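You operate a simulated robot arm through the tools that you are given. There is no shell and no other tool. Be economical: measure what you need, move in short steps, check, and stop when the job is done.

You run a simulated robot arm. Do the job below in one go: nothing can be reset, and whatever is moved stays where it is left.

TASK
Fit the mould's collar, lock both catches and swing the funnel over.
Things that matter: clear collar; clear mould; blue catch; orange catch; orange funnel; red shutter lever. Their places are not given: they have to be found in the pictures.

The check looks at the end state, three seconds after you hand in, the way a careful person would. Anything else that was tipped, shoved, dropped, spilled or broken makes it a failure.

THE ROBOT
A 7-joint arm with a two-finger parallel gripper, fixed in place. Base frame: the origin is at the foot of the arm, x ahead of it, y to its left, z up; the work surface is at about z = 0.003. Units: m, degrees, N and s.
With the tool pointing down near the work surface it reaches from about 0.22 to 0.58 m from the base axis. Its first joint turns from -66.0 to 66.0 degrees. Payload 2.5 kg.
The tool frame sits at the grasp point between the pads (the TCP): z along the fingers, y along the line on which they close. The tips reach 0.023 m beyond it. The gripper opens to 0.094 m. The fingers are 0.038 m wide and 0.01 m thick; the gripper's body (0.054 by 0.096 m) begins 0.039 m behind the TCP.
Orientation is told as [roll, pitch, yaw] about the base's x, y, z axes, in that order, counted from this pose: with the fingers straight down and closing along the base's y, the tool's x points along the base's -x, its y along +y and its z along -z.

THE INTERFACE
- The arm moves only by the tool play_rows. Its argument "moves" is a list of rows, each a list of 7 numbers: the shift along the base's x, y, z in units of 50 mm (1.0 is 50 mm), then the turn, a rotation vector about the base's x, y, z in units of 8 degrees (1.0 is 8 degrees), then the closure, from 0 (fully open) to 1 (shut). In form: [[dx, dy, dz, wx, wy, wz, claw], ...]. A call has 1 to 12 rows; each row shifts and turns the commanded pose from where the row before left it. A call with a number of a shift or a turn outside -1 to 1 is refused whole. Each row takes 0.2 s and may step no farther than 0.05 m and 8.6 degrees from the row before; otherwise, or with a gripper value out of range, the whole call is refused. Where a pose cannot be reached the arm comes as near as it can. A force on the tool above 40 N (or 10 N above the force at the start of the call, whichever is more), or a blocked arm, ends the call early, and 0.2 s more pass. Each finger travels about 0.108 m/s and halts on what it meets, pressing with about 29 N; the grip force reading is that of the motor and also rises with nothing between the fingers. The clock runs only during rows and for 0.2 s after the last one: add rows that do not move to give the fingers time. It gives the time, the measured TCP pose, the force on the tool (base axes), the opening and the grip force at its end, in the units of the frame above (readings bear some noise).
- Cameras (640 x 400 px; columns grow to the right, rows downward): "scene" is fixed at [0.1104, -0.4037, 0.5485]; the picture's right is [0.88, -0.47, 0.00], its down [-0.25, -0.48, -0.84] and it looks along [0.39, 0.74, -0.54] (base axes); focal length 297 px, centre (320, 200). "wrist" rides on the gripper at [0.086, 0.016, -0.075] in the tool frame; the picture's right is [-0.18, 0.98, 0.00], its down [-0.58, -0.11, -0.81] and it looks along [-0.79, -0.15, 0.59] (tool axes); focal length 243 px, centre (320, 200).
- camera(camera): a new picture of that camera. No time passes.
- measure_at(camera, pixels): for up to 12 pixels [column, row] of the newest picture of that camera ("zoom" is the newest enlarged one), the place [x, y, z] in the base frame of the surface seen there, good to about 0.003 m. No time passes.
- zoom(camera, box): a new picture of the part [left, top, right, bottom] of that camera's present view, enlarged. No time passes.
- sign_off(): hands the job in; it is judged then, once.

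Go step by step. Measure first, check grasps and placings, and put right what went wrong. The budget is 80 turns and 34 pictures, counting those below and the enlarged ones. Unless the task says otherwise, let go and move clear before handing in, and close with one line.

The tools are called after ">>>" by a JSON object that holds its "api" and its "payload". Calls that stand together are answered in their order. play_rows: Moves the arm, as the interface text tells. Its arguments: {"type":"object","properties":{"moves":{"type":"array"}},"required":["moves"]} The other tools are called the same way: camera (camera) takes a picture; measure_at (camera, pixels) gives the place of the surface under pixels of a picture; zoom (camera, box) takes an enlarged picture of a part of a camera's view; sign_off () hands the job in.

At the start:

```text
time_s: 0.0
position: [0.423, -0.1123, 0.4006]
ee_rot: [-0.1, 0.0, 0.1]
wrist_force: [0.1, -0.4, 0.3]
finger_gap: 0.0937
gripper_force: 0.0
```

scene: 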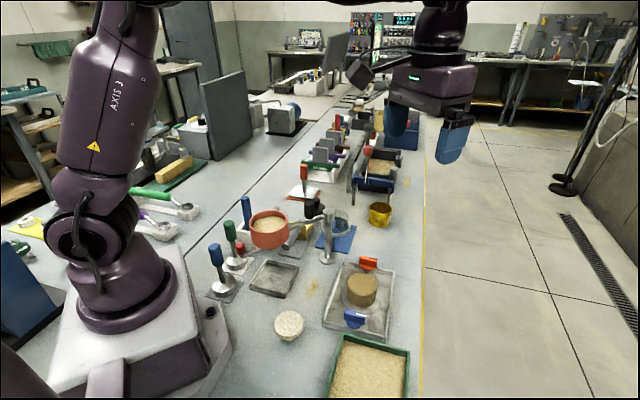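
wrist: 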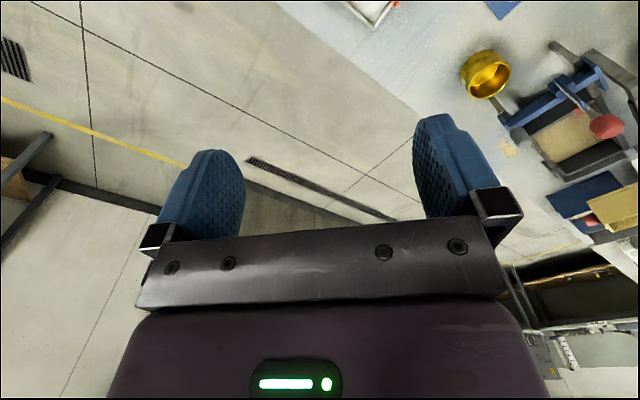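

The scene shows a clear mould plate around (360,300) with an orange tab (368,263) and blue tab (355,318), and a clear square frame at (273,278). I'll zoom in on the work area.

>>> {"api": "zoom", "payload": {"camera": "scene", "box": [200, 180, 420, 350]}}

>>> {"api": "zoom", "payload": {"camera": "scene", "box": [300, 240, 420, 350]}}

```text
2.35 times, centred on (310, 265) of scene
```

zoom: 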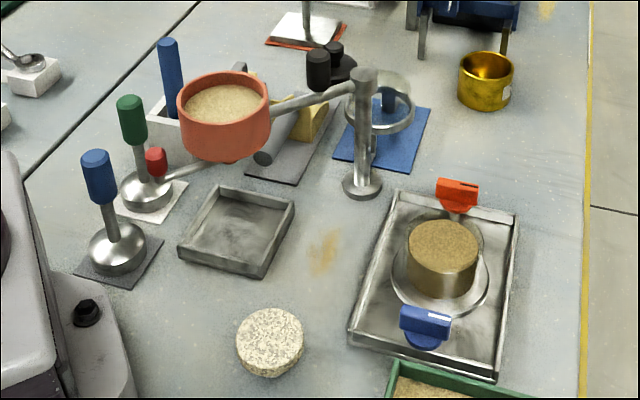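

```text
3.64 times, centred on (360, 295) of scene
```

zoom: 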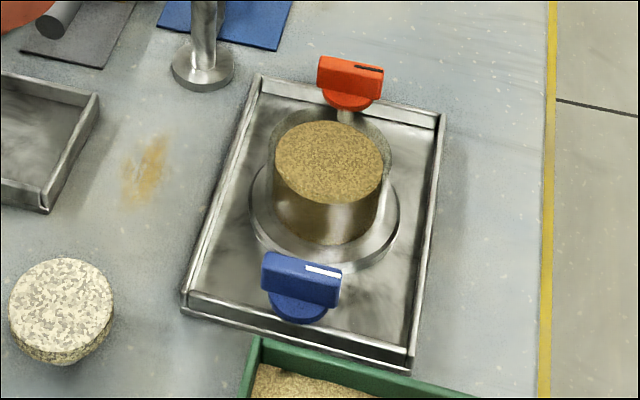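

The mould sits in a tray with two knob catches. The funnel hangs on a swing arm on the post, and a ring stands near the blue mat. I'll look closer at both.

>>> {"api": "zoom", "payload": {"camera": "scene", "box": [300, 190, 370, 260]}}

>>> {"api": "zoom", "payload": {"camera": "scene", "box": [200, 180, 340, 290]}}

```text
5.71 times, centred on (335, 225) of scene
```

zoom: 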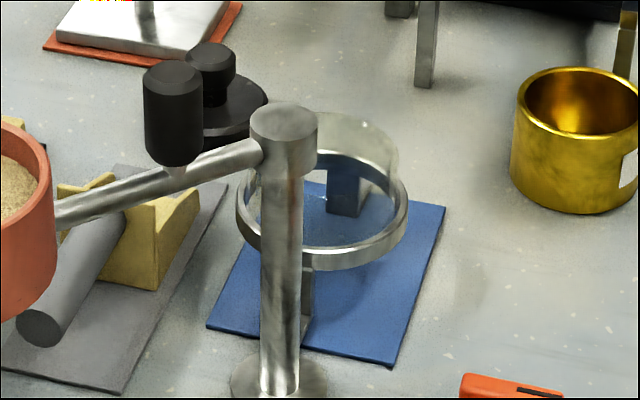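

```text
3.64 times, centred on (270, 235) of scene
```

zoom: 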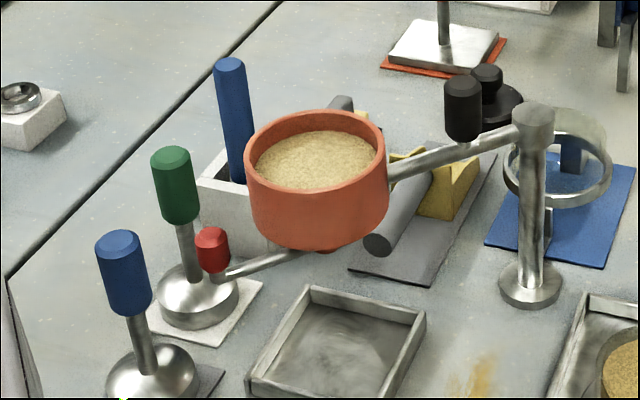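

I'll measure the collar, post, handle, funnel, lever, mould and catches in the scene picture.

>>> {"api": "measure_at", "payload": {"camera": "scene", "pixels": [[321, 229], [350, 225], [338, 234], [338, 216], [343, 211], [329, 210], [309, 203], [268, 224], [252, 216], [288, 216], [246, 246], [326, 262]]}}

>>> {"api": "measure_at", "payload": {"camera": "scene", "pixels": [[361, 282], [345, 291], [379, 291], [361, 308], [365, 259], [371, 261], [351, 314], [358, 315], [347, 310], [348, 257], [403, 350], [334, 326]]}}

```text
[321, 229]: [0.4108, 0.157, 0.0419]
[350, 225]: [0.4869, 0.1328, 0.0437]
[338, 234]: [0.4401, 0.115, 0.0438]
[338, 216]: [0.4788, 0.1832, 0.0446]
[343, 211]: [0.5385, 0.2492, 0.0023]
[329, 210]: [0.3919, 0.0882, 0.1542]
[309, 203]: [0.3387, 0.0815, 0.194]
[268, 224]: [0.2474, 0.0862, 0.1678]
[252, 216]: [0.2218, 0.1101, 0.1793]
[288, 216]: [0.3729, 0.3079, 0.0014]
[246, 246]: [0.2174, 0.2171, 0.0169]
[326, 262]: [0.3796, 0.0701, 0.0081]
```

```text
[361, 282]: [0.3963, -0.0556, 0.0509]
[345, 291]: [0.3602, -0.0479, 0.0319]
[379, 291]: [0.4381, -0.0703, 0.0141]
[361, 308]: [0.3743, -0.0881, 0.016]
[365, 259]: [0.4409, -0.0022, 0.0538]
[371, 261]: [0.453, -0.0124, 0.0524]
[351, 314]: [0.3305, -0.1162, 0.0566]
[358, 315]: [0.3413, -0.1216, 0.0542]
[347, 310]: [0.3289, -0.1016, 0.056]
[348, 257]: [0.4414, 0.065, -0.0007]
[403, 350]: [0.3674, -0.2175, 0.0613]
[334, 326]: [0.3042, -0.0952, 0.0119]
```

The collar's metal ring is centred near (0.449, 0.148, 0.044) and the mould near (0.396, -0.06). Blue catch is near (0.335, -0.113) and orange near (0.447, -0.007). I'll move the wrist camera in for a close look at the mould and catches.

>>> {"api": "play_rows", "payload": {"moves": [[-0.57, 0.07, -0.67, 0, 0, 0.33, 0], [-0.57, 0.07, -0.67, 0, 0, 0.33, 0], [-0.57, 0.07, -0.67, 0, 0, 0.33, 0], [-0.57, 0.07, -0.67, 0, 0, 0.33, 0], [-0.57, 0.07, -0.67, 0, 0, 0.33, 0], [-0.57, 0.07, -0.67, 0, 0, 0.33, 0]]}}

>>> {"api": "camera", "payload": {"camera": "wrist"}}

```text
time_s: 1.4
position: [0.2501, -0.0919, 0.196]
ee_rot: [-0.1, -0.1, 15.9]
wrist_force: [-0.3, 0.5, -0.4]
finger_gap: 0.0939
gripper_force: 0.1
```

```text
27 pictures are left
```

wrist: 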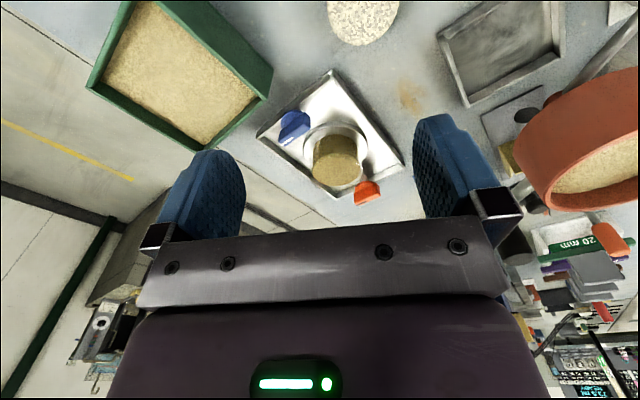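

The mould is visible between the fingers (the image is upside down). I'll zoom in on it.

>>> {"api": "zoom", "payload": {"camera": "wrist", "box": [250, 70, 410, 215]}}

```text
2.76 times, centred on (330, 142) of wrist
```

zoom: 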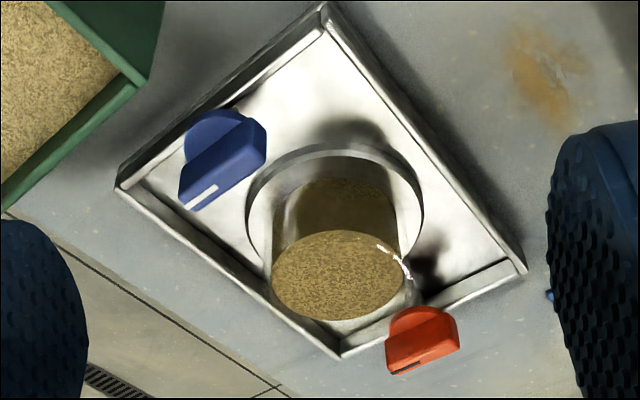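

I'll measure the mould rim, its flange, and the knob ends in this zoom.

>>> {"api": "measure_at", "payload": {"camera": "zoom", "pixels": [[273, 275], [404, 275], [338, 318], [338, 232], [250, 200], [420, 215], [340, 148], [200, 200], [255, 130], [215, 165], [225, 122], [180, 190]]}}

>>> {"api": "measure_at", "payload": {"camera": "zoom", "pixels": [[405, 370], [390, 350], [452, 320], [425, 345], [425, 312], [400, 325], [128, 180], [325, 20], [515, 268], [342, 350], [220, 240], [440, 250]]}}

```text
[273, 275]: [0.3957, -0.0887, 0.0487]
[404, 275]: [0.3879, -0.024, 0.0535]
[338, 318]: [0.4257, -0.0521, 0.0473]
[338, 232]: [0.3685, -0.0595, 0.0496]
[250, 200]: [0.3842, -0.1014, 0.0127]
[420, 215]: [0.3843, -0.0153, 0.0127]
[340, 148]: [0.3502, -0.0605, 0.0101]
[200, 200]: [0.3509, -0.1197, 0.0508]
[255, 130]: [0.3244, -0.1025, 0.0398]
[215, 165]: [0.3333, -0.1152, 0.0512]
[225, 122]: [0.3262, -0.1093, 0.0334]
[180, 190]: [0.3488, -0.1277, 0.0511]
```

```text
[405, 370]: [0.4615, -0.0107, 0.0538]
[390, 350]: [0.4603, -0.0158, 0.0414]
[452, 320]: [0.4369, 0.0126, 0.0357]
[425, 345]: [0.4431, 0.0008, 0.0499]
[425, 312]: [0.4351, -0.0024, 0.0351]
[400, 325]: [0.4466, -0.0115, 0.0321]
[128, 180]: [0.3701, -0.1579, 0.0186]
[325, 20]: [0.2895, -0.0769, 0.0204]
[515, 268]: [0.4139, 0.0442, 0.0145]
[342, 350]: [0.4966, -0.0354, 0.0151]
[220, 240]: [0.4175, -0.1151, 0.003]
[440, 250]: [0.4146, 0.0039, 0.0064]
```

The mould centre is about (0.397, -0.057) with its rim near z≈0.05. Next I'll view the collar by going over the top of the funnel at a safe height.

>>> {"api": "play_rows", "payload": {"moves": [[0, 0, 0.8, 0, 0, 0, 0], [0, 0, 0.7, 0, 0, 0, 0], [0, 0.9, 0, 0, 0, -0.3, 0], [0, 0.9, 0, 0, 0, -0.3, 0], [0, 0.9, 0, 0, 0, -0.3, 0], [0, 0.9, 0, 0, 0, -0.3, 0], [0, 0.9, 0, 0, 0, -0.3, 0], [0, 0.9, 0, 0, 0, -0.3, 0], [0, 0, -0.4, 0, 0, 0, 0]]}}

>>> {"api": "camera", "payload": {"camera": "wrist"}}

>>> {"api": "zoom", "payload": {"camera": "wrist", "box": [250, 60, 430, 220]}}

```text
time_s: 3.4
position: [0.2529, 0.1806, 0.254]
ee_rot: [0.0, 0.0, 1.3]
wrist_force: [0.2, 1.7, 0.5]
finger_gap: 0.094
gripper_force: 0.1
```

```text
25 pictures are left
```

wrist: 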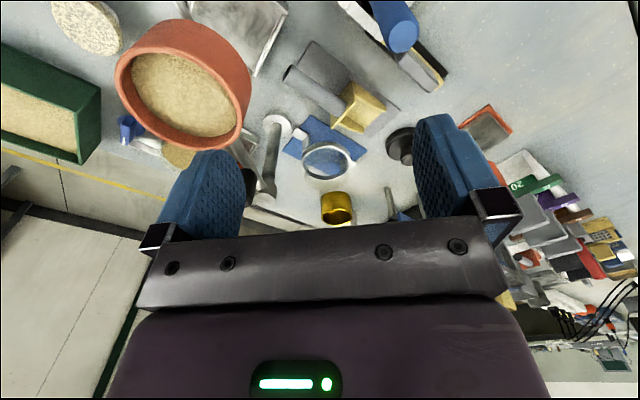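

```text
2.50 times, centred on (340, 140) of wrist
```

zoom: 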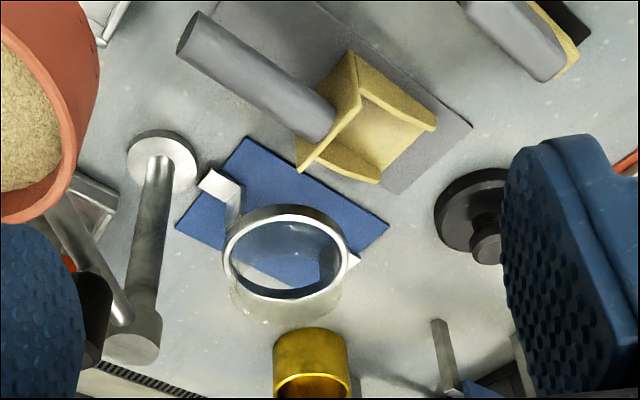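

The collar has lugs on opposite sides, at zoom (220,185) and (352,262). I'll zoom closer and measure.

>>> {"api": "zoom", "payload": {"camera": "wrist", "box": [295, 105, 375, 195]}}

>>> {"api": "zoom", "payload": {"camera": "scene", "box": [310, 200, 360, 245]}}

```text
4.44 times, centred on (335, 150) of wrist
```

zoom: 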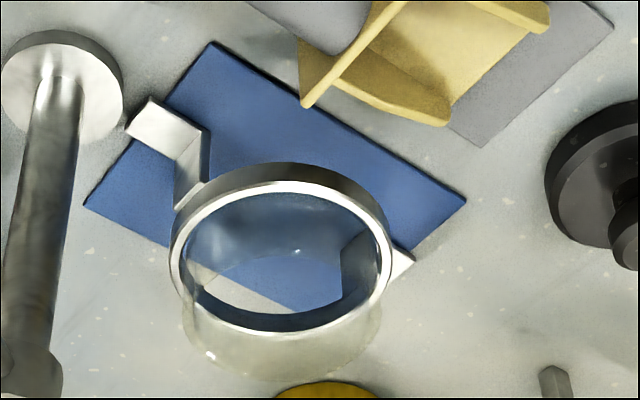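

```text
8.89 times, centred on (335, 222) of scene
```

zoom: 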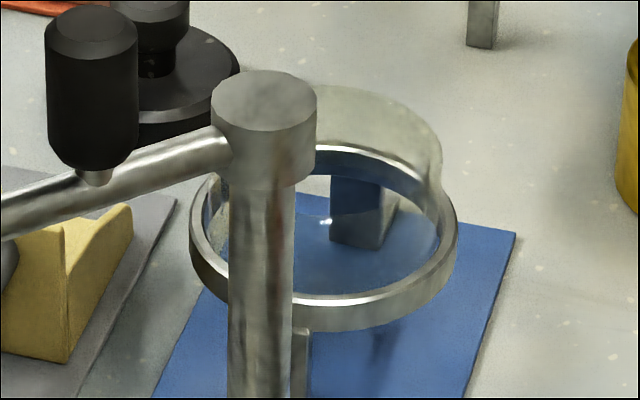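

>>> {"api": "measure_at", "payload": {"camera": "wrist", "pixels": [[297, 127.5], [292.5, 134], [308, 134], [302, 140], [305.7, 145.5], [354, 164], [302.3, 158], [350.3, 165], [327, 148], [327, 178.6], [323.7, 189.5], [318, 174]]}}

>>> {"api": "measure_at", "payload": {"camera": "zoom", "pixels": [[300, 350], [355, 240], [390, 215], [345, 190], [200, 255], [450, 230], [320, 300], [330, 325], [370, 152], [265, 85], [380, 90], [90, 25]]}}

```text
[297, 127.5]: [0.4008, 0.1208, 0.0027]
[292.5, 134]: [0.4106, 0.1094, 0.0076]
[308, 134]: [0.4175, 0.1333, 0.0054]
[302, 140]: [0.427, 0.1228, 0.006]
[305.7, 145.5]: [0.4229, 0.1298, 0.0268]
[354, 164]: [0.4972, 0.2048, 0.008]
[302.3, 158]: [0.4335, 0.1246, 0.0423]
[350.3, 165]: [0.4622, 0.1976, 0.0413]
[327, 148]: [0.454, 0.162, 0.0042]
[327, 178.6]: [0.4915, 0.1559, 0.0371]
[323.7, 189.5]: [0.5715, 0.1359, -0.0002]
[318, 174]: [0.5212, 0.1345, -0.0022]
```

```text
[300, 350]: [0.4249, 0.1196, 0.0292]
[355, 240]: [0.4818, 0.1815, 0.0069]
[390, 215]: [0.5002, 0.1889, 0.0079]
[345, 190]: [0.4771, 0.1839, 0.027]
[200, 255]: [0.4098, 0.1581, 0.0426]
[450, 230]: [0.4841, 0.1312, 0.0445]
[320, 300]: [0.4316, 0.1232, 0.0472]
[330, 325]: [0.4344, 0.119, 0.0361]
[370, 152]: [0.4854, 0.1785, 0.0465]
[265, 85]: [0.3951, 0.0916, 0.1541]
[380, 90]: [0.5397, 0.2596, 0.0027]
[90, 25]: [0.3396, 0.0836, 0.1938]
```

The collar's centre is about (0.450, 0.156). Two L-legs run along the 45° line with feet out to r≈0.06 on the mat, and the catches lie on the same 45° line about the mould. I need to see how the catches work, so I'll zoom tightly on each.

>>> {"api": "zoom", "payload": {"camera": "scene", "box": [335, 300, 375, 335]}}

>>> {"api": "zoom", "payload": {"camera": "scene", "box": [345, 250, 385, 285]}}

```text
11.43 times, centred on (355, 318) of scene
```

zoom: 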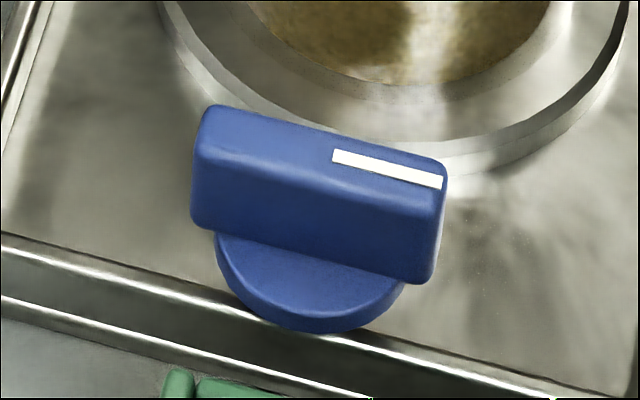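

```text
11.43 times, centred on (365, 268) of scene
```

zoom: 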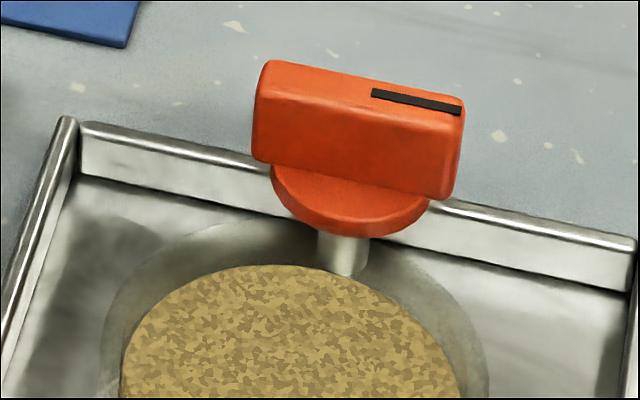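

Each knob is a bar on a disk and stem, with a mark on the half pointing toward +x/−y (tangential to the mould). Locking probably means turning the mark toward the mould. I'll take precise measures of the bars and the mould outline.

>>> {"api": "measure_at", "payload": {"camera": "zoom", "pixels": [[268, 68], [260, 90], [460, 103], [450, 118], [360, 92], [340, 225], [350, 260], [375, 93], [458, 110], [290, 268], [130, 390], [455, 380]]}}

>>> {"api": "measure_at", "payload": {"camera": "scene", "pixels": [[345.8, 310], [344.5, 312], [365.5, 314.8], [364.8, 317], [355, 313.5], [354, 328], [356.5, 312.6], [365, 315.2], [341.5, 299], [384, 303], [386, 293], [363, 309]]}}

```text
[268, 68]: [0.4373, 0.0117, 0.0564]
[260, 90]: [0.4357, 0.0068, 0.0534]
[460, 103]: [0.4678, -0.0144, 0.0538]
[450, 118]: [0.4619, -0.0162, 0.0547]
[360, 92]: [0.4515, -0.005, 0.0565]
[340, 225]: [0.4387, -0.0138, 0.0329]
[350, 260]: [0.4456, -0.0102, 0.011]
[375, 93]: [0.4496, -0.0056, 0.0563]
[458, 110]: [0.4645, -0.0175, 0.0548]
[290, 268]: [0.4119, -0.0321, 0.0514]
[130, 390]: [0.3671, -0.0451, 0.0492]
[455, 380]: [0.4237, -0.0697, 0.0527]
```

```text
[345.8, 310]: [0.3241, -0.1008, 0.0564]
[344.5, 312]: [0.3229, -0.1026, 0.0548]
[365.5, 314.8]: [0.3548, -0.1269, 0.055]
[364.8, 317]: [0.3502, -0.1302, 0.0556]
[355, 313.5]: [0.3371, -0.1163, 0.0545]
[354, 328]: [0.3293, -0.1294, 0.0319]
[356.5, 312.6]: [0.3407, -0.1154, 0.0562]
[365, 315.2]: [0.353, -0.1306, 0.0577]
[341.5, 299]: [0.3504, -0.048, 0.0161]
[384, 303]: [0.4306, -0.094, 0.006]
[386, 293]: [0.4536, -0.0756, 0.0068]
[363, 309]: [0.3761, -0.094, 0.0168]
```

Mould axis is about (0.395, -0.059) with catches at 45° to it. The collar is centred at (0.451, 0.153) with ring R≈0.0405, also at 45°, so a yaw-0 grip on the ring avoids both the legs and the catches. I'll check the neighbours first and move above the collar.

>>> {"api": "measure_at", "payload": {"camera": "wrist", "pixels": [[392, 140], [396, 155], [337, 200], [325, 205]]}}

>>> {"api": "play_rows", "payload": {"moves": [[0.8, -0.11, 0, 0, 0, -0.04, 0], [0.8, -0.11, 0, 0, 0, -0.04, 0], [0.8, -0.11, 0, 0, 0, -0.04, 0], [0.8, -0.11, 0, 0, 0, -0.04, 0], [0.76, -0.11, 0, 0, 0, 0, 0], [0, 0, -0.8, 0, 0, 0, 0], [0, 0, -0.8, 0, 0, 0, 0], [0, 0, -0.5, 0, 0, 0, 0]]}}

>>> {"api": "camera", "payload": {"camera": "scene"}}

```text
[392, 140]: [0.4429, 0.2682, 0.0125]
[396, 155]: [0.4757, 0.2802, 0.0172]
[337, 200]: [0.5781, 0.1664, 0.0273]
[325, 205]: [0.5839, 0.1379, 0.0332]
```

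```text
time_s: 5.2
position: [0.4495, 0.1512, 0.1481]
ee_rot: [0.1, 0.0, 0.2]
wrist_force: [0.5, 0.7, 0.2]
finger_gap: 0.0939
gripper_force: 0.0
```

```text
19 pictures are left
```

scene: 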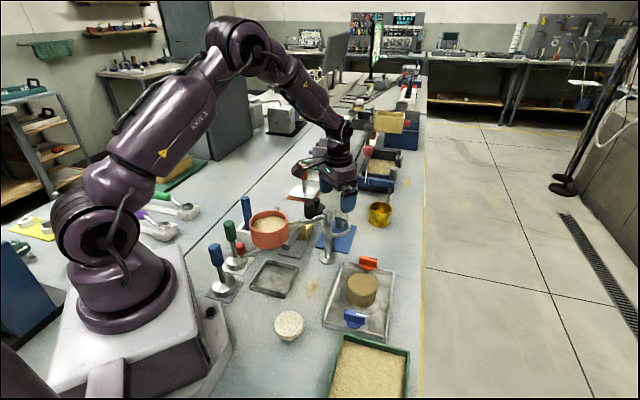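

Nothing is near the path: the black stamp is at y≈0.27 and the cup at x≈0.58. I'll descend around the ring with force checks.

>>> {"api": "play_rows", "payload": {"moves": [[0.03, 0.04, -0.6, 0, 0, 0, 0], [0, 0, -0.6, 0, 0, 0, 0], [0, 0, -0.3, 0, 0, 0, 0], [0, 0, -0.3, 0, 0, 0, 0], [0, 0, -0.26, 0, 0, 0, 0], [0, 0, 0, 0, 0, 0, 0]]}}

>>> {"api": "camera", "payload": {"camera": "wrist"}}

```text
time_s: 6.6
position: [0.4522, 0.1533, 0.0451]
ee_rot: [0.0, 0.0, 0.2]
wrist_force: [-0.5, -0.7, -0.2]
finger_gap: 0.0939
gripper_force: 0.1
```

```text
18 pictures are left
```

wrist: 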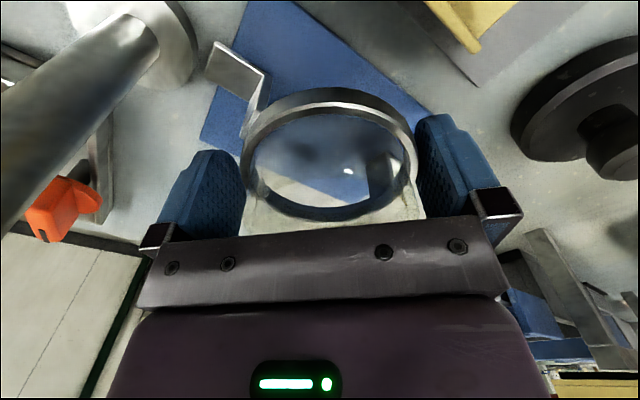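

The ring is between the fingers. I'll check its centre before closing.

>>> {"api": "measure_at", "payload": {"camera": "wrist", "pixels": [[249, 160], [411, 155], [330, 107], [330, 215], [265, 130], [400, 130], [300, 212], [228, 62], [212, 70], [255, 75], [245, 135]]}}

```text
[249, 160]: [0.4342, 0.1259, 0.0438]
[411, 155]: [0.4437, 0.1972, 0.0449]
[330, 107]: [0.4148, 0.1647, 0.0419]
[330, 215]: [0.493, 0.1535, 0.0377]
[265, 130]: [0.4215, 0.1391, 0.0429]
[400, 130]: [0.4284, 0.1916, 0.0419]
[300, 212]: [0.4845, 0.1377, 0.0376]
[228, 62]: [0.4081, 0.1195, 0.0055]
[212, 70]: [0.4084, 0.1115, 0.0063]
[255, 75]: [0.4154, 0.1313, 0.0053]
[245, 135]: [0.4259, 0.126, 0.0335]
```

The ring centre reads about (0.452, 0.157). I'll nudge y by 2 mm and close gently.

>>> {"api": "play_rows", "payload": {"moves": [[0, 0.04, 0, 0, 0, 0, 0], [0, 0, 0, 0, 0, 0, 0.1], [0, 0, 0, 0, 0, 0, 0.3], [0, 0, 0, 0, 0, 0, 0.5], [0, 0, 0, 0, 0, 0, 0.5]]}}

```text
time_s: 7.8
position: [0.4513, 0.1565, 0.0456]
ee_rot: [0.0, 0.0, 0.2]
wrist_force: [-0.7, 0.8, -0.7]
finger_gap: 0.0833
gripper_force: 29.0
```

Gripped at 83 mm. I'll lift, go wide of the post (x≈0.49) and arrive over the mould at height.

>>> {"api": "play_rows", "payload": {"moves": [[0, 0, 0.3, 0, 0, 0, 0.5], [0, 0, 0.6, 0, 0, 0, 0.5], [0, 0, 0.8, 0, 0, 0, 0.5], [0, 0, 0.8, 0, 0, 0, 0.5], [0.4, 0, 0.6, 0, 0, 0, 0.5], [0.4, -0.5, 0, 0, 0, 0, 0.5], [0, -0.8, 0, 0, 0, 0, 0.5], [0, -0.8, 0, 0, 0, 0, 0.5], [0, -0.8, 0, 0, 0, 0, 0.5], [-0.5, -0.7, 0, 0, 0, 0, 0.5], [-0.7, -0.65, 0, 0, 0, 0, 0.5], [-0.72, -0.05, 0, 0, 0, 0, 0.5]]}}

>>> {"api": "camera", "payload": {"camera": "wrist"}}

>>> {"api": "camera", "payload": {"camera": "scene"}}

```text
time_s: 10.4
position: [0.3973, -0.0592, 0.1982]
ee_rot: [0.0, 0.0, 0.1]
wrist_force: [0.5, -0.1, -1.2]
finger_gap: 0.083
gripper_force: 29.0
```

```text
17 pictures are left
```

wrist: 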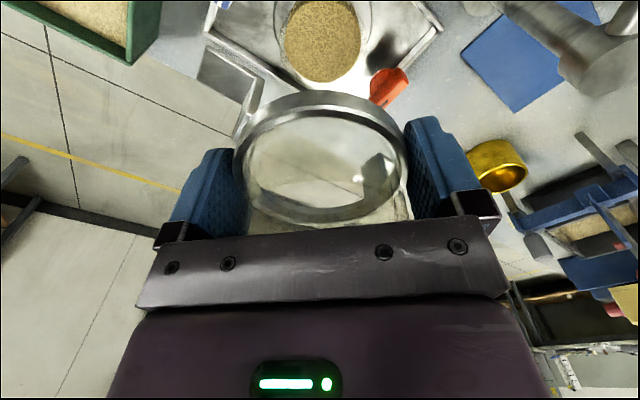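

```text
16 pictures are left
```

scene: 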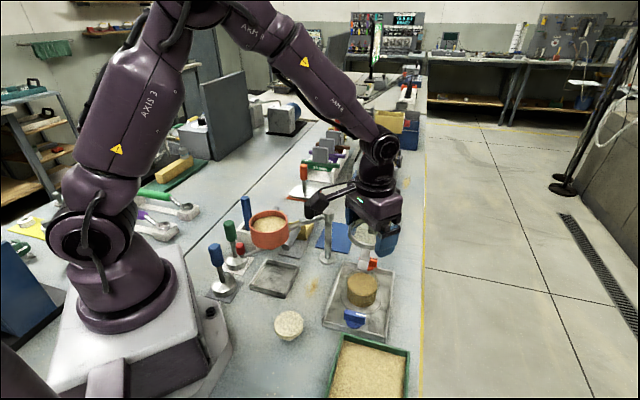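

The collar is held level over the mould. I'll measure the ring, feet and mould sand in this same wrist view to get the offset.

>>> {"api": "measure_at", "payload": {"camera": "wrist", "pixels": [[240, 163], [402, 155], [320, 110], [259, 130], [385, 130], [280, 212], [350, 214], [320, 218], [200, 72], [210, 48], [256, 77], [240, 102]]}}

>>> {"api": "measure_at", "payload": {"camera": "wrist", "pixels": [[287, 42], [359, 42], [322, 4], [322, 79], [297, 70], [348, 70], [297, 15], [348, 15], [375, 103], [405, 73], [440, 32], [275, 70]]}}

```text
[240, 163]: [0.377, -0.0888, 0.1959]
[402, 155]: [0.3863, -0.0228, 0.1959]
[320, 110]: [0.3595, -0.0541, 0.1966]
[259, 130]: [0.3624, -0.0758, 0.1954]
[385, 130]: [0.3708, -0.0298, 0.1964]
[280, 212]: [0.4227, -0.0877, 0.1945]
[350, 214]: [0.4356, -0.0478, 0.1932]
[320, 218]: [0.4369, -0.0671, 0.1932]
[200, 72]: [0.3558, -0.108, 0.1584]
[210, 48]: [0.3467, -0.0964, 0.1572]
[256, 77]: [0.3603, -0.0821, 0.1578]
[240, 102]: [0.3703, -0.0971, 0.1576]
```

```text
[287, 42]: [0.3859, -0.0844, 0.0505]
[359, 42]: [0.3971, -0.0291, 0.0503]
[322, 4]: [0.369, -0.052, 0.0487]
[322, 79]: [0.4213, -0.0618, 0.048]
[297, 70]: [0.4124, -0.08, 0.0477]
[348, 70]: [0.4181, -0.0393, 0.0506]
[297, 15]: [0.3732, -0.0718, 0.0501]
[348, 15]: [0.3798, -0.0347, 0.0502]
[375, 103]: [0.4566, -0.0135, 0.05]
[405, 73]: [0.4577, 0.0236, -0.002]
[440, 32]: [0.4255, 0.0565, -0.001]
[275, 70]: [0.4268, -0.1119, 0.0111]
```

Ring centre is about (0.398, -0.058) and mould centre about (0.395, -0.0575). I'll shift 2.5 mm and lower to just above the mould.

>>> {"api": "play_rows", "payload": {"moves": [[-0.05, 0.02, -0.5, 0, 0, 0, 0.5], [0, 0, -0.6, 0, 0, 0, 0.5], [0, 0, -0.6, 0, 0, 0, 0.5], [0, 0, -0.4, 0, 0, 0, 0.5], [0, 0, -0.2, 0, 0, 0, 0.5], [0, 0, 0, 0, 0, 0, 0.5]]}}

>>> {"api": "zoom", "payload": {"camera": "scene", "box": [310, 220, 420, 340]}}

>>> {"api": "camera", "payload": {"camera": "wrist"}}

```text
time_s: 11.8
position: [0.393, -0.0574, 0.0846]
ee_rot: [-0.1, 0.0, 0.2]
wrist_force: [-0.5, 0.4, -0.7]
finger_gap: 0.0829
gripper_force: 29.5
```

```text
3.33 times, centred on (365, 280) of scene
```

zoom: 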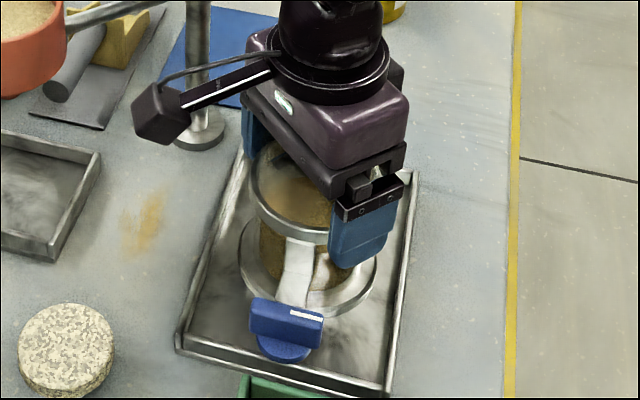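

```text
14 pictures are left
```

wrist: 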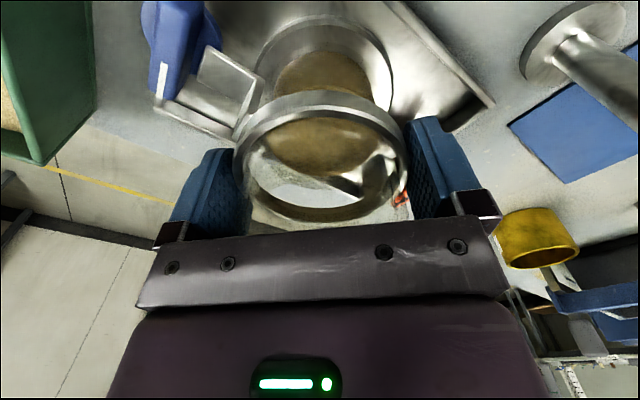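

The foot is close to the blue knob (wrist pixel ~(205,60)). I'll measure the gaps before going lower.

>>> {"api": "measure_at", "payload": {"camera": "wrist", "pixels": [[209, 50], [199, 84], [252, 72], [238, 102], [192, 60], [180, 90], [160, 95], [213, 30], [330, 60], [283, 80], [310, 100], [255, 85]]}}

>>> {"api": "measure_at", "payload": {"camera": "zoom", "pixels": [[278, 300], [303, 303], [290, 285], [285, 250], [310, 250], [285, 345], [320, 320], [252, 310], [250, 205], [300, 238]]}}

```text
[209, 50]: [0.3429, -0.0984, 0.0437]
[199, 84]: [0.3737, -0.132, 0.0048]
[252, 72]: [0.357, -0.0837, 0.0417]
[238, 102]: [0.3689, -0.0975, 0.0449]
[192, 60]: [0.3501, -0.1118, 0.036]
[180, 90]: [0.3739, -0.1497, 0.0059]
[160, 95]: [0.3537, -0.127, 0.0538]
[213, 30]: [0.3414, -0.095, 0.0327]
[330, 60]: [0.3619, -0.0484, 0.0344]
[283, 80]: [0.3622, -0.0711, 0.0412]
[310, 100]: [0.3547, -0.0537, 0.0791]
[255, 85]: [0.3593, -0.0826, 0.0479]
```

```text
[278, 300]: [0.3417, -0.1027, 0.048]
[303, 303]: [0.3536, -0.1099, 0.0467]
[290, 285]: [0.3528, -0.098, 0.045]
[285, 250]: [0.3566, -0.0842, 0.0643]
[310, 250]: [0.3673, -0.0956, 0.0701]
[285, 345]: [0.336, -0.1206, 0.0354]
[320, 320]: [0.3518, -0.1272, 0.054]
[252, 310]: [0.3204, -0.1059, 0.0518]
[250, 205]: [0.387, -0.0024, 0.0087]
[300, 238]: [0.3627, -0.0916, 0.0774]
```

The foot end is close to the blue disk's edge. One close zoom will judge the gap.

>>> {"api": "zoom", "payload": {"camera": "wrist", "box": [140, 0, 420, 220]}}

```text
1.82 times, centred on (280, 110) of wrist
```

zoom: 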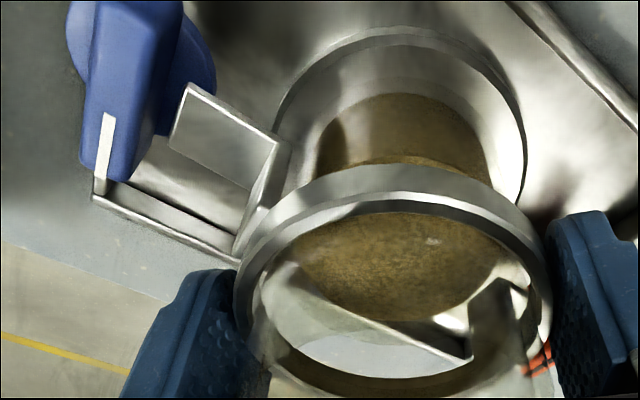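

In plan the foot tip and blue disk are within a millimetre or two, and the collar seems ~1.5 mm too close to the blue side. I'll shift (+1.5, +1) mm and lower in small steps while watching force.

>>> {"api": "play_rows", "payload": {"moves": [[0.03, 0.02, 0, 0, 0, 0, 0.5], [0, 0, -0.06, 0, 0, 0, 0.5], [0, 0, -0.06, 0, 0, 0, 0.5], [0, 0, -0.06, 0, 0, 0, 0.5], [0, 0, 0, 0, 0, 0, 0.5]]}}

```text
time_s: 13.0
position: [0.3943, -0.0572, 0.0764]
ee_rot: [0.0, 0.0, 0.2]
wrist_force: [0.1, 0.7, -1.9]
finger_gap: 0.083
gripper_force: 28.9
```

>>> {"api": "play_rows", "payload": {"moves": [[0, 0, -0.05, 0, 0, 0, 0.5], [0, 0, -0.05, 0, 0, 0, 0.5], [0, 0, 0, 0, 0, 0, 0.5]]}}

```text
time_s: 13.8
position: [0.3952, -0.0567, 0.0718]
ee_rot: [-0.1, -0.2, 0.2]
wrist_force: [-1.8, 3.4, 16.3]
finger_gap: 0.0831
gripper_force: 29.3
```

Contact of 16 N came at TCP z≈0.072, so a foot is touching a disk. I'll back up slightly and look from both cameras.

>>> {"api": "play_rows", "payload": {"moves": [[0, 0, 0.06, 0, 0, 0, 0.5], [0, 0, 0, 0, 0, 0, 0.5]]}}

>>> {"api": "zoom", "payload": {"camera": "wrist", "box": [140, 0, 420, 220]}}

>>> {"api": "zoom", "payload": {"camera": "scene", "box": [320, 245, 410, 335]}}

```text
time_s: 14.4
position: [0.3946, -0.0583, 0.0735]
ee_rot: [0.0, 0.0, 0.2]
wrist_force: [0.1, -0.4, -0.9]
finger_gap: 0.0828
gripper_force: 29.0
```

```text
1.82 times, centred on (280, 110) of wrist
```

zoom: 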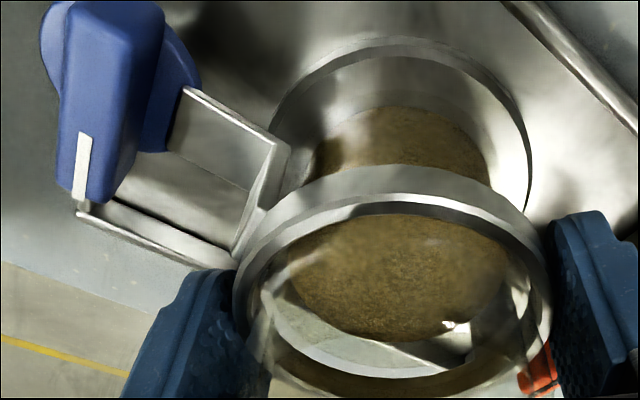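

```text
4.44 times, centred on (365, 290) of scene
```

zoom: 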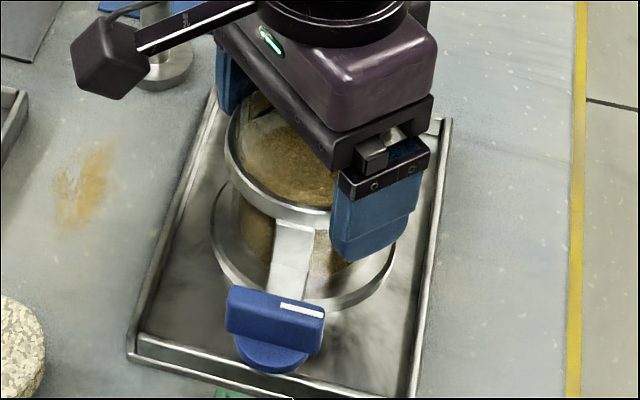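

The foot tips appear to overlap the disks a little in plan, or else the ring is already on the mould. To test which, I'll raise a little, turn the collar −24° so the feet pass beside the disks, and lower again.

>>> {"api": "play_rows", "payload": {"moves": [[0, 0, 0.12, 0, 0, 0, 0.5], [0, 0, 0, 0, 0, -1, 0.5], [0, 0, 0, 0, 0, -1, 0.5], [0, 0, 0, 0, 0, -1, 0.5], [0, 0, -0.08, 0, 0, 0, 0.5], [0, 0, -0.08, 0, 0, 0, 0.5], [0, 0, 0, 0, 0, 0, 0.5]]}}

```text
time_s: 16.0
position: [0.3948, -0.0578, 0.0719]
ee_rot: [0.0, 0.1, -23.9]
wrist_force: [-0.3, -0.7, 0.7]
finger_gap: 0.0826
gripper_force: 29.0
```

>>> {"api": "play_rows", "payload": {"moves": [[0, 0, -0.06, 0, 0, 0, 0.5], [0, 0, -0.06, 0, 0, 0, 0.5], [0, 0, 0, 0, 0, 0, 0.5]]}}

```text
time_s: 16.8
position: [0.3975, -0.0569, 0.0675]
ee_rot: [0.1, -0.3, -23.8]
wrist_force: [7.7, 0.1, 19.7]
finger_gap: 0.0817
gripper_force: 28.7
```

This time it passes the disk level and touches later (z≈0.068) with a push toward +x, so the ring is on the mould's rim slightly off-centre. I'll raise 3 mm, shift +2.5 mm in x and retry.

>>> {"api": "play_rows", "payload": {"moves": [[0, 0, 0.08, 0, 0, 0, 0.5], [0.05, 0, 0, 0, 0, 0, 0.5], [0, 0, -0.06, 0, 0, 0, 0.5], [0, 0, -0.06, 0, 0, 0, 0.5], [0, 0, 0, 0, 0, 0, 0.5]]}}

```text
time_s: 18.0
position: [0.397, -0.0576, 0.0644]
ee_rot: [-0.1, -0.1, -23.9]
wrist_force: [-5.0, -3.9, 19.8]
finger_gap: 0.0819
gripper_force: 29.2
```

>>> {"api": "zoom", "payload": {"camera": "wrist", "box": [140, 0, 460, 230]}}

```text
1.74 times, centred on (300, 115) of wrist
```

zoom: 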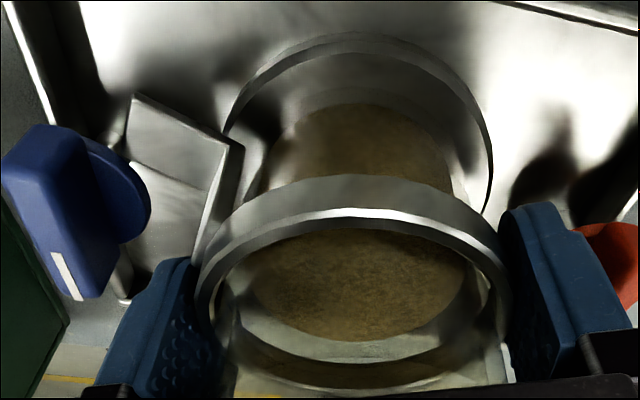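

>>> {"api": "measure_at", "payload": {"camera": "zoom", "pixels": [[135, 100], [130, 155], [205, 180], [232, 145], [360, 115], [230, 125], [485, 200], [345, 50], [250, 270], [465, 290], [360, 338], [360, 245]]}}

>>> {"api": "measure_at", "payload": {"camera": "zoom", "pixels": [[340, 212], [215, 270], [490, 265], [340, 195], [280, 225], [420, 222], [110, 190], [145, 220], [350, 375], [260, 180], [445, 180], [360, 362]]}}

```text
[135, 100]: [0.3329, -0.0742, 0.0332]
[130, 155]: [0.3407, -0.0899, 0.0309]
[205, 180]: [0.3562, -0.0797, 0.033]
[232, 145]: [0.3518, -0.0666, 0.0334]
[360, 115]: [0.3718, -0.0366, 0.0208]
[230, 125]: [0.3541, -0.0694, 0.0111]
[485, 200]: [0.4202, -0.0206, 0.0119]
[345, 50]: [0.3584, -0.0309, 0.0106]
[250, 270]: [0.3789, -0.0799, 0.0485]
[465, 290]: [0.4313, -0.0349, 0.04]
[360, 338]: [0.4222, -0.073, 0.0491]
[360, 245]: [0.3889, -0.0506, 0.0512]
```

```text
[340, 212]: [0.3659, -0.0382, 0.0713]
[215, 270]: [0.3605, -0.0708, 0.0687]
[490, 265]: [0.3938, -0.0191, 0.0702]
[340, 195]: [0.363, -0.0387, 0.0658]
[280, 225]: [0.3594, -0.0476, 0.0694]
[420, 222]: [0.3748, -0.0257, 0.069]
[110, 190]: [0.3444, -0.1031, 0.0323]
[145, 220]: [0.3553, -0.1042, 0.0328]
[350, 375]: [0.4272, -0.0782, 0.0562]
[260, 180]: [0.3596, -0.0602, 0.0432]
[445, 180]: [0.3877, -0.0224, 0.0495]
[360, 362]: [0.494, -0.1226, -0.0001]
```

The ring slid up ~5 mm in the grip: ring top is z≈0.070, the same height as the first contact. So both contacts were the ring on the mould rim rather than the disks. Lateral forces bracket the centre (x between 0.3945 and 0.397, y a bit lower), so I'll try in between.

>>> {"api": "play_rows", "payload": {"moves": [[0, 0, 0.06, 0, 0, 0, 0.5], [-0.026, -0.02, 0, 0, 0, 0, 0.5], [0, 0, -0.05, 0, 0, 0, 0.5], [0, 0, -0.04, 0, 0, 0, 0.5], [0, 0, 0, 0, 0, 0, 0.5]]}}

```text
time_s: 19.2
position: [0.3966, -0.0584, 0.0632]
ee_rot: [0.1, -0.1, -23.9]
wrist_force: [-3.4, 2.9, 20.9]
finger_gap: 0.0818
gripper_force: 28.5
```

>>> {"api": "play_rows", "payload": {"moves": [[-0.024, 0.02, 0, 0, 0, 0, 0.5], [0, 0, 0, 0, 0, 0, 0.5]]}}

```text
time_s: 19.8
position: [0.3969, -0.0587, 0.063]
ee_rot: [0.1, -0.4, -24.0]
wrist_force: [9.6, -4.7, 17.8]
finger_gap: 0.0817
gripper_force: 29.3
```

Lateral force here is just friction at a stuck contact. The collar stops at the same height for every offset, with foot tops at z≈0.033, just under the bars (bottom ≈0.036). So this is likely its seated height, and the bars swing over the feet. I'll raise, turn back to 45° alignment, and re-check the centring.

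>>> {"api": "play_rows", "payload": {"moves": [[0, 0, 0.1, 0, 0, 0, 0.5], [0, 0, 0.14, 0, 0, 0, 0.5], [0, 0, 0, 0, 0, 1, 0.5], [0, 0, 0, 0, 0, 1, 0.5], [0, 0, 0, 0, 0, 1, 0.5], [0, 0, 0, 0, 0, 0, 0.5]]}}

>>> {"api": "zoom", "payload": {"camera": "wrist", "box": [140, 0, 420, 220]}}

```text
time_s: 21.2
position: [0.3949, -0.0569, 0.0736]
ee_rot: [0.0, 0.0, 0.3]
wrist_force: [0.2, -0.6, -1.1]
finger_gap: 0.0819
gripper_force: 28.7
```

```text
1.82 times, centred on (280, 110) of wrist
```

zoom: 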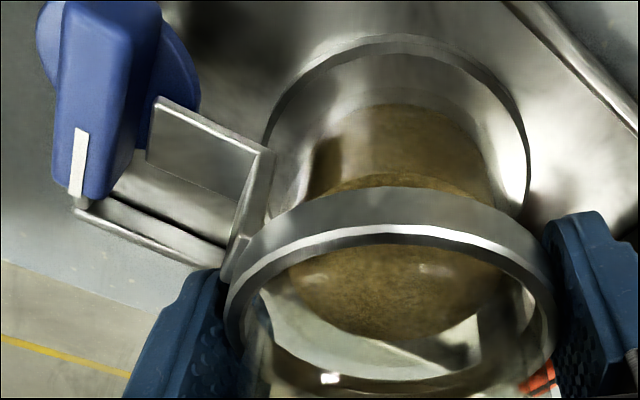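

>>> {"api": "measure_at", "payload": {"camera": "zoom", "pixels": [[158, 100], [150, 155], [262, 152], [235, 205], [390, 230], [250, 285], [530, 265], [300, 248], [480, 240], [260, 330], [500, 340], [400, 382]]}}

>>> {"api": "measure_at", "payload": {"camera": "zoom", "pixels": [[395, 40], [270, 135], [524, 165], [320, 60], [480, 75], [370, 338], [295, 280], [500, 290], [197, 60], [45, 60], [180, 25], [540, 385]]}}

```text
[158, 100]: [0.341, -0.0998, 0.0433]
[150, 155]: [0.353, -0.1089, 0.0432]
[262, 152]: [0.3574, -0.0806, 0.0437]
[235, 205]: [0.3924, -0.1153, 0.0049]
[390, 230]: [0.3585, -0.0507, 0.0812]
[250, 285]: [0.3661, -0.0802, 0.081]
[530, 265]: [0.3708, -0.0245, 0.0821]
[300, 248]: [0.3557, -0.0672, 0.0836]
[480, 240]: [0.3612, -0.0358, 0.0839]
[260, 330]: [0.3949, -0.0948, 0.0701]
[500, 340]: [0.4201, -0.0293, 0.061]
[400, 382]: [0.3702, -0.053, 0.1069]
```

```text
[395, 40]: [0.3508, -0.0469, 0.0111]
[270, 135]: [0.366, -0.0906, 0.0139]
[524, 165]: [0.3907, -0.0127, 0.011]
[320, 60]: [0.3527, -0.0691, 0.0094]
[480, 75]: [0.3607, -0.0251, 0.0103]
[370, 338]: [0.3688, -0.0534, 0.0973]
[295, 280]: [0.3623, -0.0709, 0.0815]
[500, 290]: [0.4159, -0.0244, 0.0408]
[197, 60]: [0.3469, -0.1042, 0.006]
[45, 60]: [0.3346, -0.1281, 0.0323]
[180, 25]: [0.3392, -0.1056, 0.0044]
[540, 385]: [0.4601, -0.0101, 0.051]
```

The collar has slid up ~9 mm in the grip, with its tube top at z≈0.107 just under the palm. Its ring centre is within ~2 mm of the mould (0.394, -0.057). I'll correct by (−1, −1) mm and lower to light contact.

>>> {"api": "play_rows", "payload": {"moves": [[-0.02, -0.02, 0, 0, 0, 0, 0.5], [0, 0, -0.1, 0, 0, 0, 0.5], [0, 0, -0.08, 0, 0, 0, 0.5], [0, 0, -0.02, 0, 0, 0, 0.5], [0, 0, 0, 0, 0, 0, 0.5]]}}

```text
time_s: 22.4
position: [0.3956, -0.0579, 0.0645]
ee_rot: [-0.1, -0.2, 0.2]
wrist_force: [1.3, 3.2, 17.8]
finger_gap: 0.0815
gripper_force: 29.2
```

Contact again at the same height. I'll release the collar so it can settle, rise straight up, and inspect.

>>> {"api": "play_rows", "payload": {"moves": [[0, 0, 0.02, 0, 0, 0, 0.5], [0, 0, 0, 0, 0, 0, 0.1], [0, 0, 0, 0, 0, 0, 0], [0, 0, 0, 0, 0, 0, 0], [0, 0, 0.4, 0, 0, 0, 0], [0, 0, 0.6, 0, 0, 0, 0], [0, 0, 0.8, 0, 0, 0, 0], [0, 0, 0.8, 0, 0, 0, 0]]}}

>>> {"api": "zoom", "payload": {"camera": "scene", "box": [320, 235, 410, 335]}}

```text
time_s: 24.2
position: [0.3923, -0.0595, 0.1954]
ee_rot: [-0.1, 0.1, 0.2]
wrist_force: [0.1, 0.9, -0.2]
finger_gap: 0.094
gripper_force: 0.0
```

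```text
4.00 times, centred on (365, 285) of scene
```

zoom: 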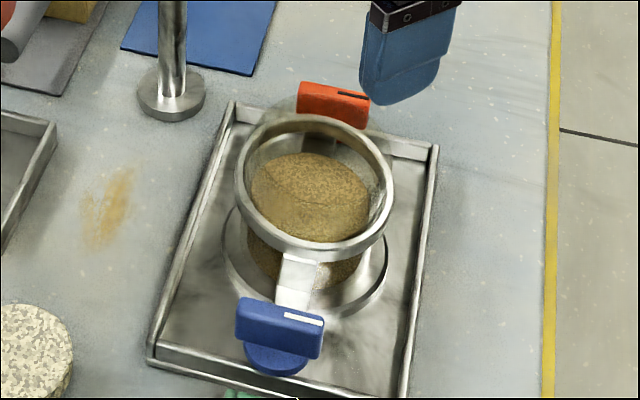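

The collar stands on the mould. I'll measure its level and centring.

>>> {"api": "measure_at", "payload": {"camera": "zoom", "pixels": [[240, 185], [390, 195], [310, 245], [315, 122], [265, 225], [365, 232], [290, 300], [315, 300], [318, 272], [290, 272], [335, 138], [310, 135]]}}

>>> {"api": "measure_at", "payload": {"camera": "zoom", "pixels": [[250, 210], [260, 145], [375, 140], [310, 160], [255, 190], [368, 190], [310, 237], [226, 245], [385, 265], [350, 310], [250, 300], [310, 255]]}}

```text
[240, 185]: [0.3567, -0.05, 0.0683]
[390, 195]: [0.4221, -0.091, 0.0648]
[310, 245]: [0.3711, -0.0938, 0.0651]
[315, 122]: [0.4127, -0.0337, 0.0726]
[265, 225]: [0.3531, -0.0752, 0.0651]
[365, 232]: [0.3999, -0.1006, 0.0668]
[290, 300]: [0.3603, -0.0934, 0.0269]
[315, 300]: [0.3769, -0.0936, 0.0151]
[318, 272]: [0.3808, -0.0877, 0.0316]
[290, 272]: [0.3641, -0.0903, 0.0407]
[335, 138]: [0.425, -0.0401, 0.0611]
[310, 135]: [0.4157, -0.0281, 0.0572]
```

```text
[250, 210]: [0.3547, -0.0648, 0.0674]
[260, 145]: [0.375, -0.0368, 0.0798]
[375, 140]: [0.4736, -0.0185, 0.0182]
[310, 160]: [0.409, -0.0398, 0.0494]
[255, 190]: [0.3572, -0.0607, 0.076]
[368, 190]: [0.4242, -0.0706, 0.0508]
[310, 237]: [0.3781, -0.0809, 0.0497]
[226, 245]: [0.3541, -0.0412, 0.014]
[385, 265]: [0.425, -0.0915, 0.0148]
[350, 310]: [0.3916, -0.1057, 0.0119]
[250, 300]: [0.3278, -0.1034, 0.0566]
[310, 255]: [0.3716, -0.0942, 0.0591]
```

>>> {"api": "measure_at", "payload": {"camera": "zoom", "pixels": [[300, 241], [330, 243], [275, 230], [355, 234], [315, 115], [290, 118], [340, 120], [268, 132], [365, 135], [239, 175], [391, 185], [382, 215]]}}

>>> {"api": "measure_at", "payload": {"camera": "zoom", "pixels": [[300, 260], [330, 262], [285, 255], [355, 252], [350, 245], [315, 130], [290, 134], [340, 134], [300, 150], [330, 150], [385, 225], [392, 200]]}}

```text
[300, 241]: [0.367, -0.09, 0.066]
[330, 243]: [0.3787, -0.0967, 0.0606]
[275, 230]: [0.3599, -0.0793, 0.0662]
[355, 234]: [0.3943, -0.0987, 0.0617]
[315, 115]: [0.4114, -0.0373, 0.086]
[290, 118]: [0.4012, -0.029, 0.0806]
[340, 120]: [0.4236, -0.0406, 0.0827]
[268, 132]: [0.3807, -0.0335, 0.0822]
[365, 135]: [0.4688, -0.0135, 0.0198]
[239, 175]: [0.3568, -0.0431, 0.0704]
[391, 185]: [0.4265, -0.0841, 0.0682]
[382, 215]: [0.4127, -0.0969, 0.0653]
```

```text
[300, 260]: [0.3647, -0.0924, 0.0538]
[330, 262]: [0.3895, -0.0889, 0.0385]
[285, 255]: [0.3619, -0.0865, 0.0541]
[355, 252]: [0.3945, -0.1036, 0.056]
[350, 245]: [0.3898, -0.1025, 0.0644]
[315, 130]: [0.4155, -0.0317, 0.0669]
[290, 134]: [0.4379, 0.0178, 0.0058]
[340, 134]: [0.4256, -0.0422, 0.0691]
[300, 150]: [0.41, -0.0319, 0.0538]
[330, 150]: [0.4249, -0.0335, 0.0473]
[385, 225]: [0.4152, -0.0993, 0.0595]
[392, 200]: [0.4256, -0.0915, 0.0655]
```

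The back of the ring reads ~0.08 and the front ~0.066, so the collar is tilted along the catch line, as if the orange-side foot is caught on something. I'll move the wrist camera back for a clear view from the base side.

>>> {"api": "play_rows", "payload": {"moves": [[-0.8, -0.1, 0, 0, 0, 0, 0], [-0.8, -0.1, 0, 0, 0, 0.2, 0], [-0.5, -0.1, -0.3, 0, 0, 0.2, 0]]}}

>>> {"api": "zoom", "payload": {"camera": "wrist", "box": [230, 40, 420, 200]}}

```text
time_s: 25.0
position: [0.2874, -0.0751, 0.1797]
ee_rot: [0.0, 0.0, 3.4]
wrist_force: [0.2, -0.1, 0.0]
finger_gap: 0.094
gripper_force: 0.0
```

```text
2.50 times, centred on (325, 120) of wrist
```

zoom: 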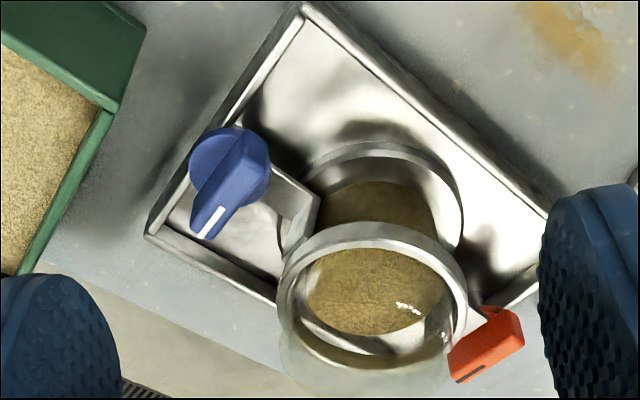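

Foot 1 now tucks under the blue disk (265,190), while foot 2 lies against or on the orange catch (475,318). I'll measure heights.

>>> {"api": "measure_at", "payload": {"camera": "zoom", "pixels": [[290, 190], [280, 205], [310, 205], [290, 240], [470, 320], [480, 312], [375, 228], [285, 280], [465, 290], [370, 365], [370, 245], [350, 388]]}}

>>> {"api": "measure_at", "payload": {"camera": "zoom", "pixels": [[240, 185], [215, 140], [262, 165], [200, 185], [485, 350], [515, 320], [490, 310], [460, 350], [375, 150], [320, 165], [455, 215], [315, 245]]}}

```text
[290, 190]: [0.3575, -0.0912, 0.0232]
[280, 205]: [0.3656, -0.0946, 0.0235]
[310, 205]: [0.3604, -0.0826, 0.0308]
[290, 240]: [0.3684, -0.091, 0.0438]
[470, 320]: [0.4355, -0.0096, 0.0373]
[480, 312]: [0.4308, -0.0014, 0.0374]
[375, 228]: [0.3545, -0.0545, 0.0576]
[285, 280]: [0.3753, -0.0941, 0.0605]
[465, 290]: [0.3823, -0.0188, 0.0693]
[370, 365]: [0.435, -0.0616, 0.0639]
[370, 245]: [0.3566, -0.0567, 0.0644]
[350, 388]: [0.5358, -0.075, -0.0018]
```

```text
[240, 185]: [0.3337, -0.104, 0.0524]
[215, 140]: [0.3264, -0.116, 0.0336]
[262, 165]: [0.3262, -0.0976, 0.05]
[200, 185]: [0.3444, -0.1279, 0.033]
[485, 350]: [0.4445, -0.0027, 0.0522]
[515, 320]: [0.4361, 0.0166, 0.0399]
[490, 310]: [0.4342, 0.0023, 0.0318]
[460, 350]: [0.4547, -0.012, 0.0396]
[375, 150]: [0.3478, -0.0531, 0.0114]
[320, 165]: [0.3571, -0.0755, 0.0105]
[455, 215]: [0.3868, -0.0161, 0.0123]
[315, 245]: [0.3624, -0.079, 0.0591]
```

Foot 1's top (z 0.0235) is under the blue disk and foot 2 (z 0.037) is on the orange disk, so the feet overlap the disks by ~3 mm. The collar must therefore go down turned and then be twisted under them. I'll regrip with the fingers closing along the catch line (yaw −45°), which also straightens the tilt.

>>> {"api": "play_rows", "payload": {"moves": [[0.307, 0.049, 0, 0, 0, -0.865, 0], [0.307, 0.049, 0, 0, 0, -0.865, 0], [0.307, 0.049, 0, 0, 0, -0.865, 0], [0.307, 0.049, 0, 0, 0, -0.865, 0], [0.307, 0.049, 0, 0, 0, -0.865, 0], [0.307, 0.049, 0, 0, 0, -0.865, 0], [0.307, 0.049, 0, 0, 0, -0.865, 0], [0, 0, -0.3, 0, 0, 0, 0], [0, 0, -0.3, 0, 0, 0, 0], [0, 0, 0, 0, 0, 0, 0]]}}

>>> {"api": "camera", "payload": {"camera": "wrist"}}

```text
time_s: 27.2
position: [0.3943, -0.0573, 0.1509]
ee_rot: [0.0, 0.0, -45.2]
wrist_force: [0.0, -0.6, 0.8]
finger_gap: 0.0937
gripper_force: 0.0
```

```text
6 pictures are left
```

wrist: 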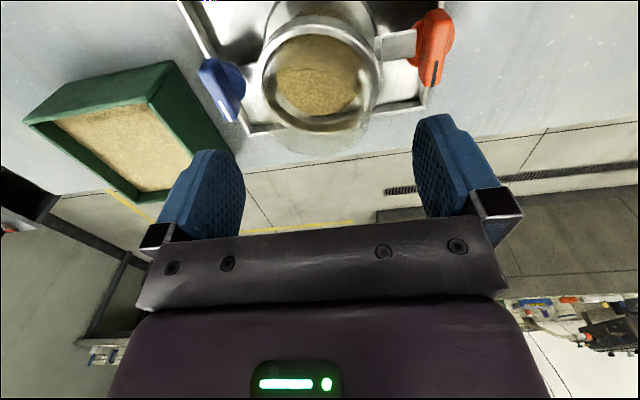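

>>> {"api": "measure_at", "payload": {"camera": "wrist", "pixels": [[264, 85], [377, 70], [318, 18], [275, 45], [362, 38], [320, 120], [395, 35], [410, 48], [385, 60], [275, 118], [360, 128], [310, 152]]}}

```text
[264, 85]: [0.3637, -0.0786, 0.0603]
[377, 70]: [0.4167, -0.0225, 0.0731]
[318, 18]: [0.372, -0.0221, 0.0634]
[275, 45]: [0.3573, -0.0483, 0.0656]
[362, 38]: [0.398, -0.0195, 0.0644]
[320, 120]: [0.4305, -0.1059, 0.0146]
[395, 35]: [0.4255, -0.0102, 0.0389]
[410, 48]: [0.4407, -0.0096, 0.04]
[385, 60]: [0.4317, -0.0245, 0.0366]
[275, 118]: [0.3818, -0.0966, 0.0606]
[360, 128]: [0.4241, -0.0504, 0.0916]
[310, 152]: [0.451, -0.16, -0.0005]
```

The ring is still centred at (0.394, -0.058), with the blue side at z≈0.060 and the orange side at ≈0.073. I'll descend to z≈0.072 and close gently.

>>> {"api": "play_rows", "payload": {"moves": [[0, 0, -0.6, 0, 0, 0, 0], [0, 0, -0.4, 0, 0, 0, 0], [0, 0, -0.3, 0, 0, 0, 0], [0, 0, -0.26, 0, 0, 0, 0], [0, 0, 0, 0, 0, 0, 0.08], [0, 0, 0, 0, 0, 0, 0.15], [0, 0, 0, 0, 0, 0, 0.5], [0, 0, 0, 0, 0, 0, 0.5]]}}

```text
time_s: 29.0
position: [0.3958, -0.0562, 0.0724]
ee_rot: [0.0, 0.0, -45.1]
wrist_force: [-6.3, -1.1, 7.0]
finger_gap: 0.0885
gripper_force: 28.6
```

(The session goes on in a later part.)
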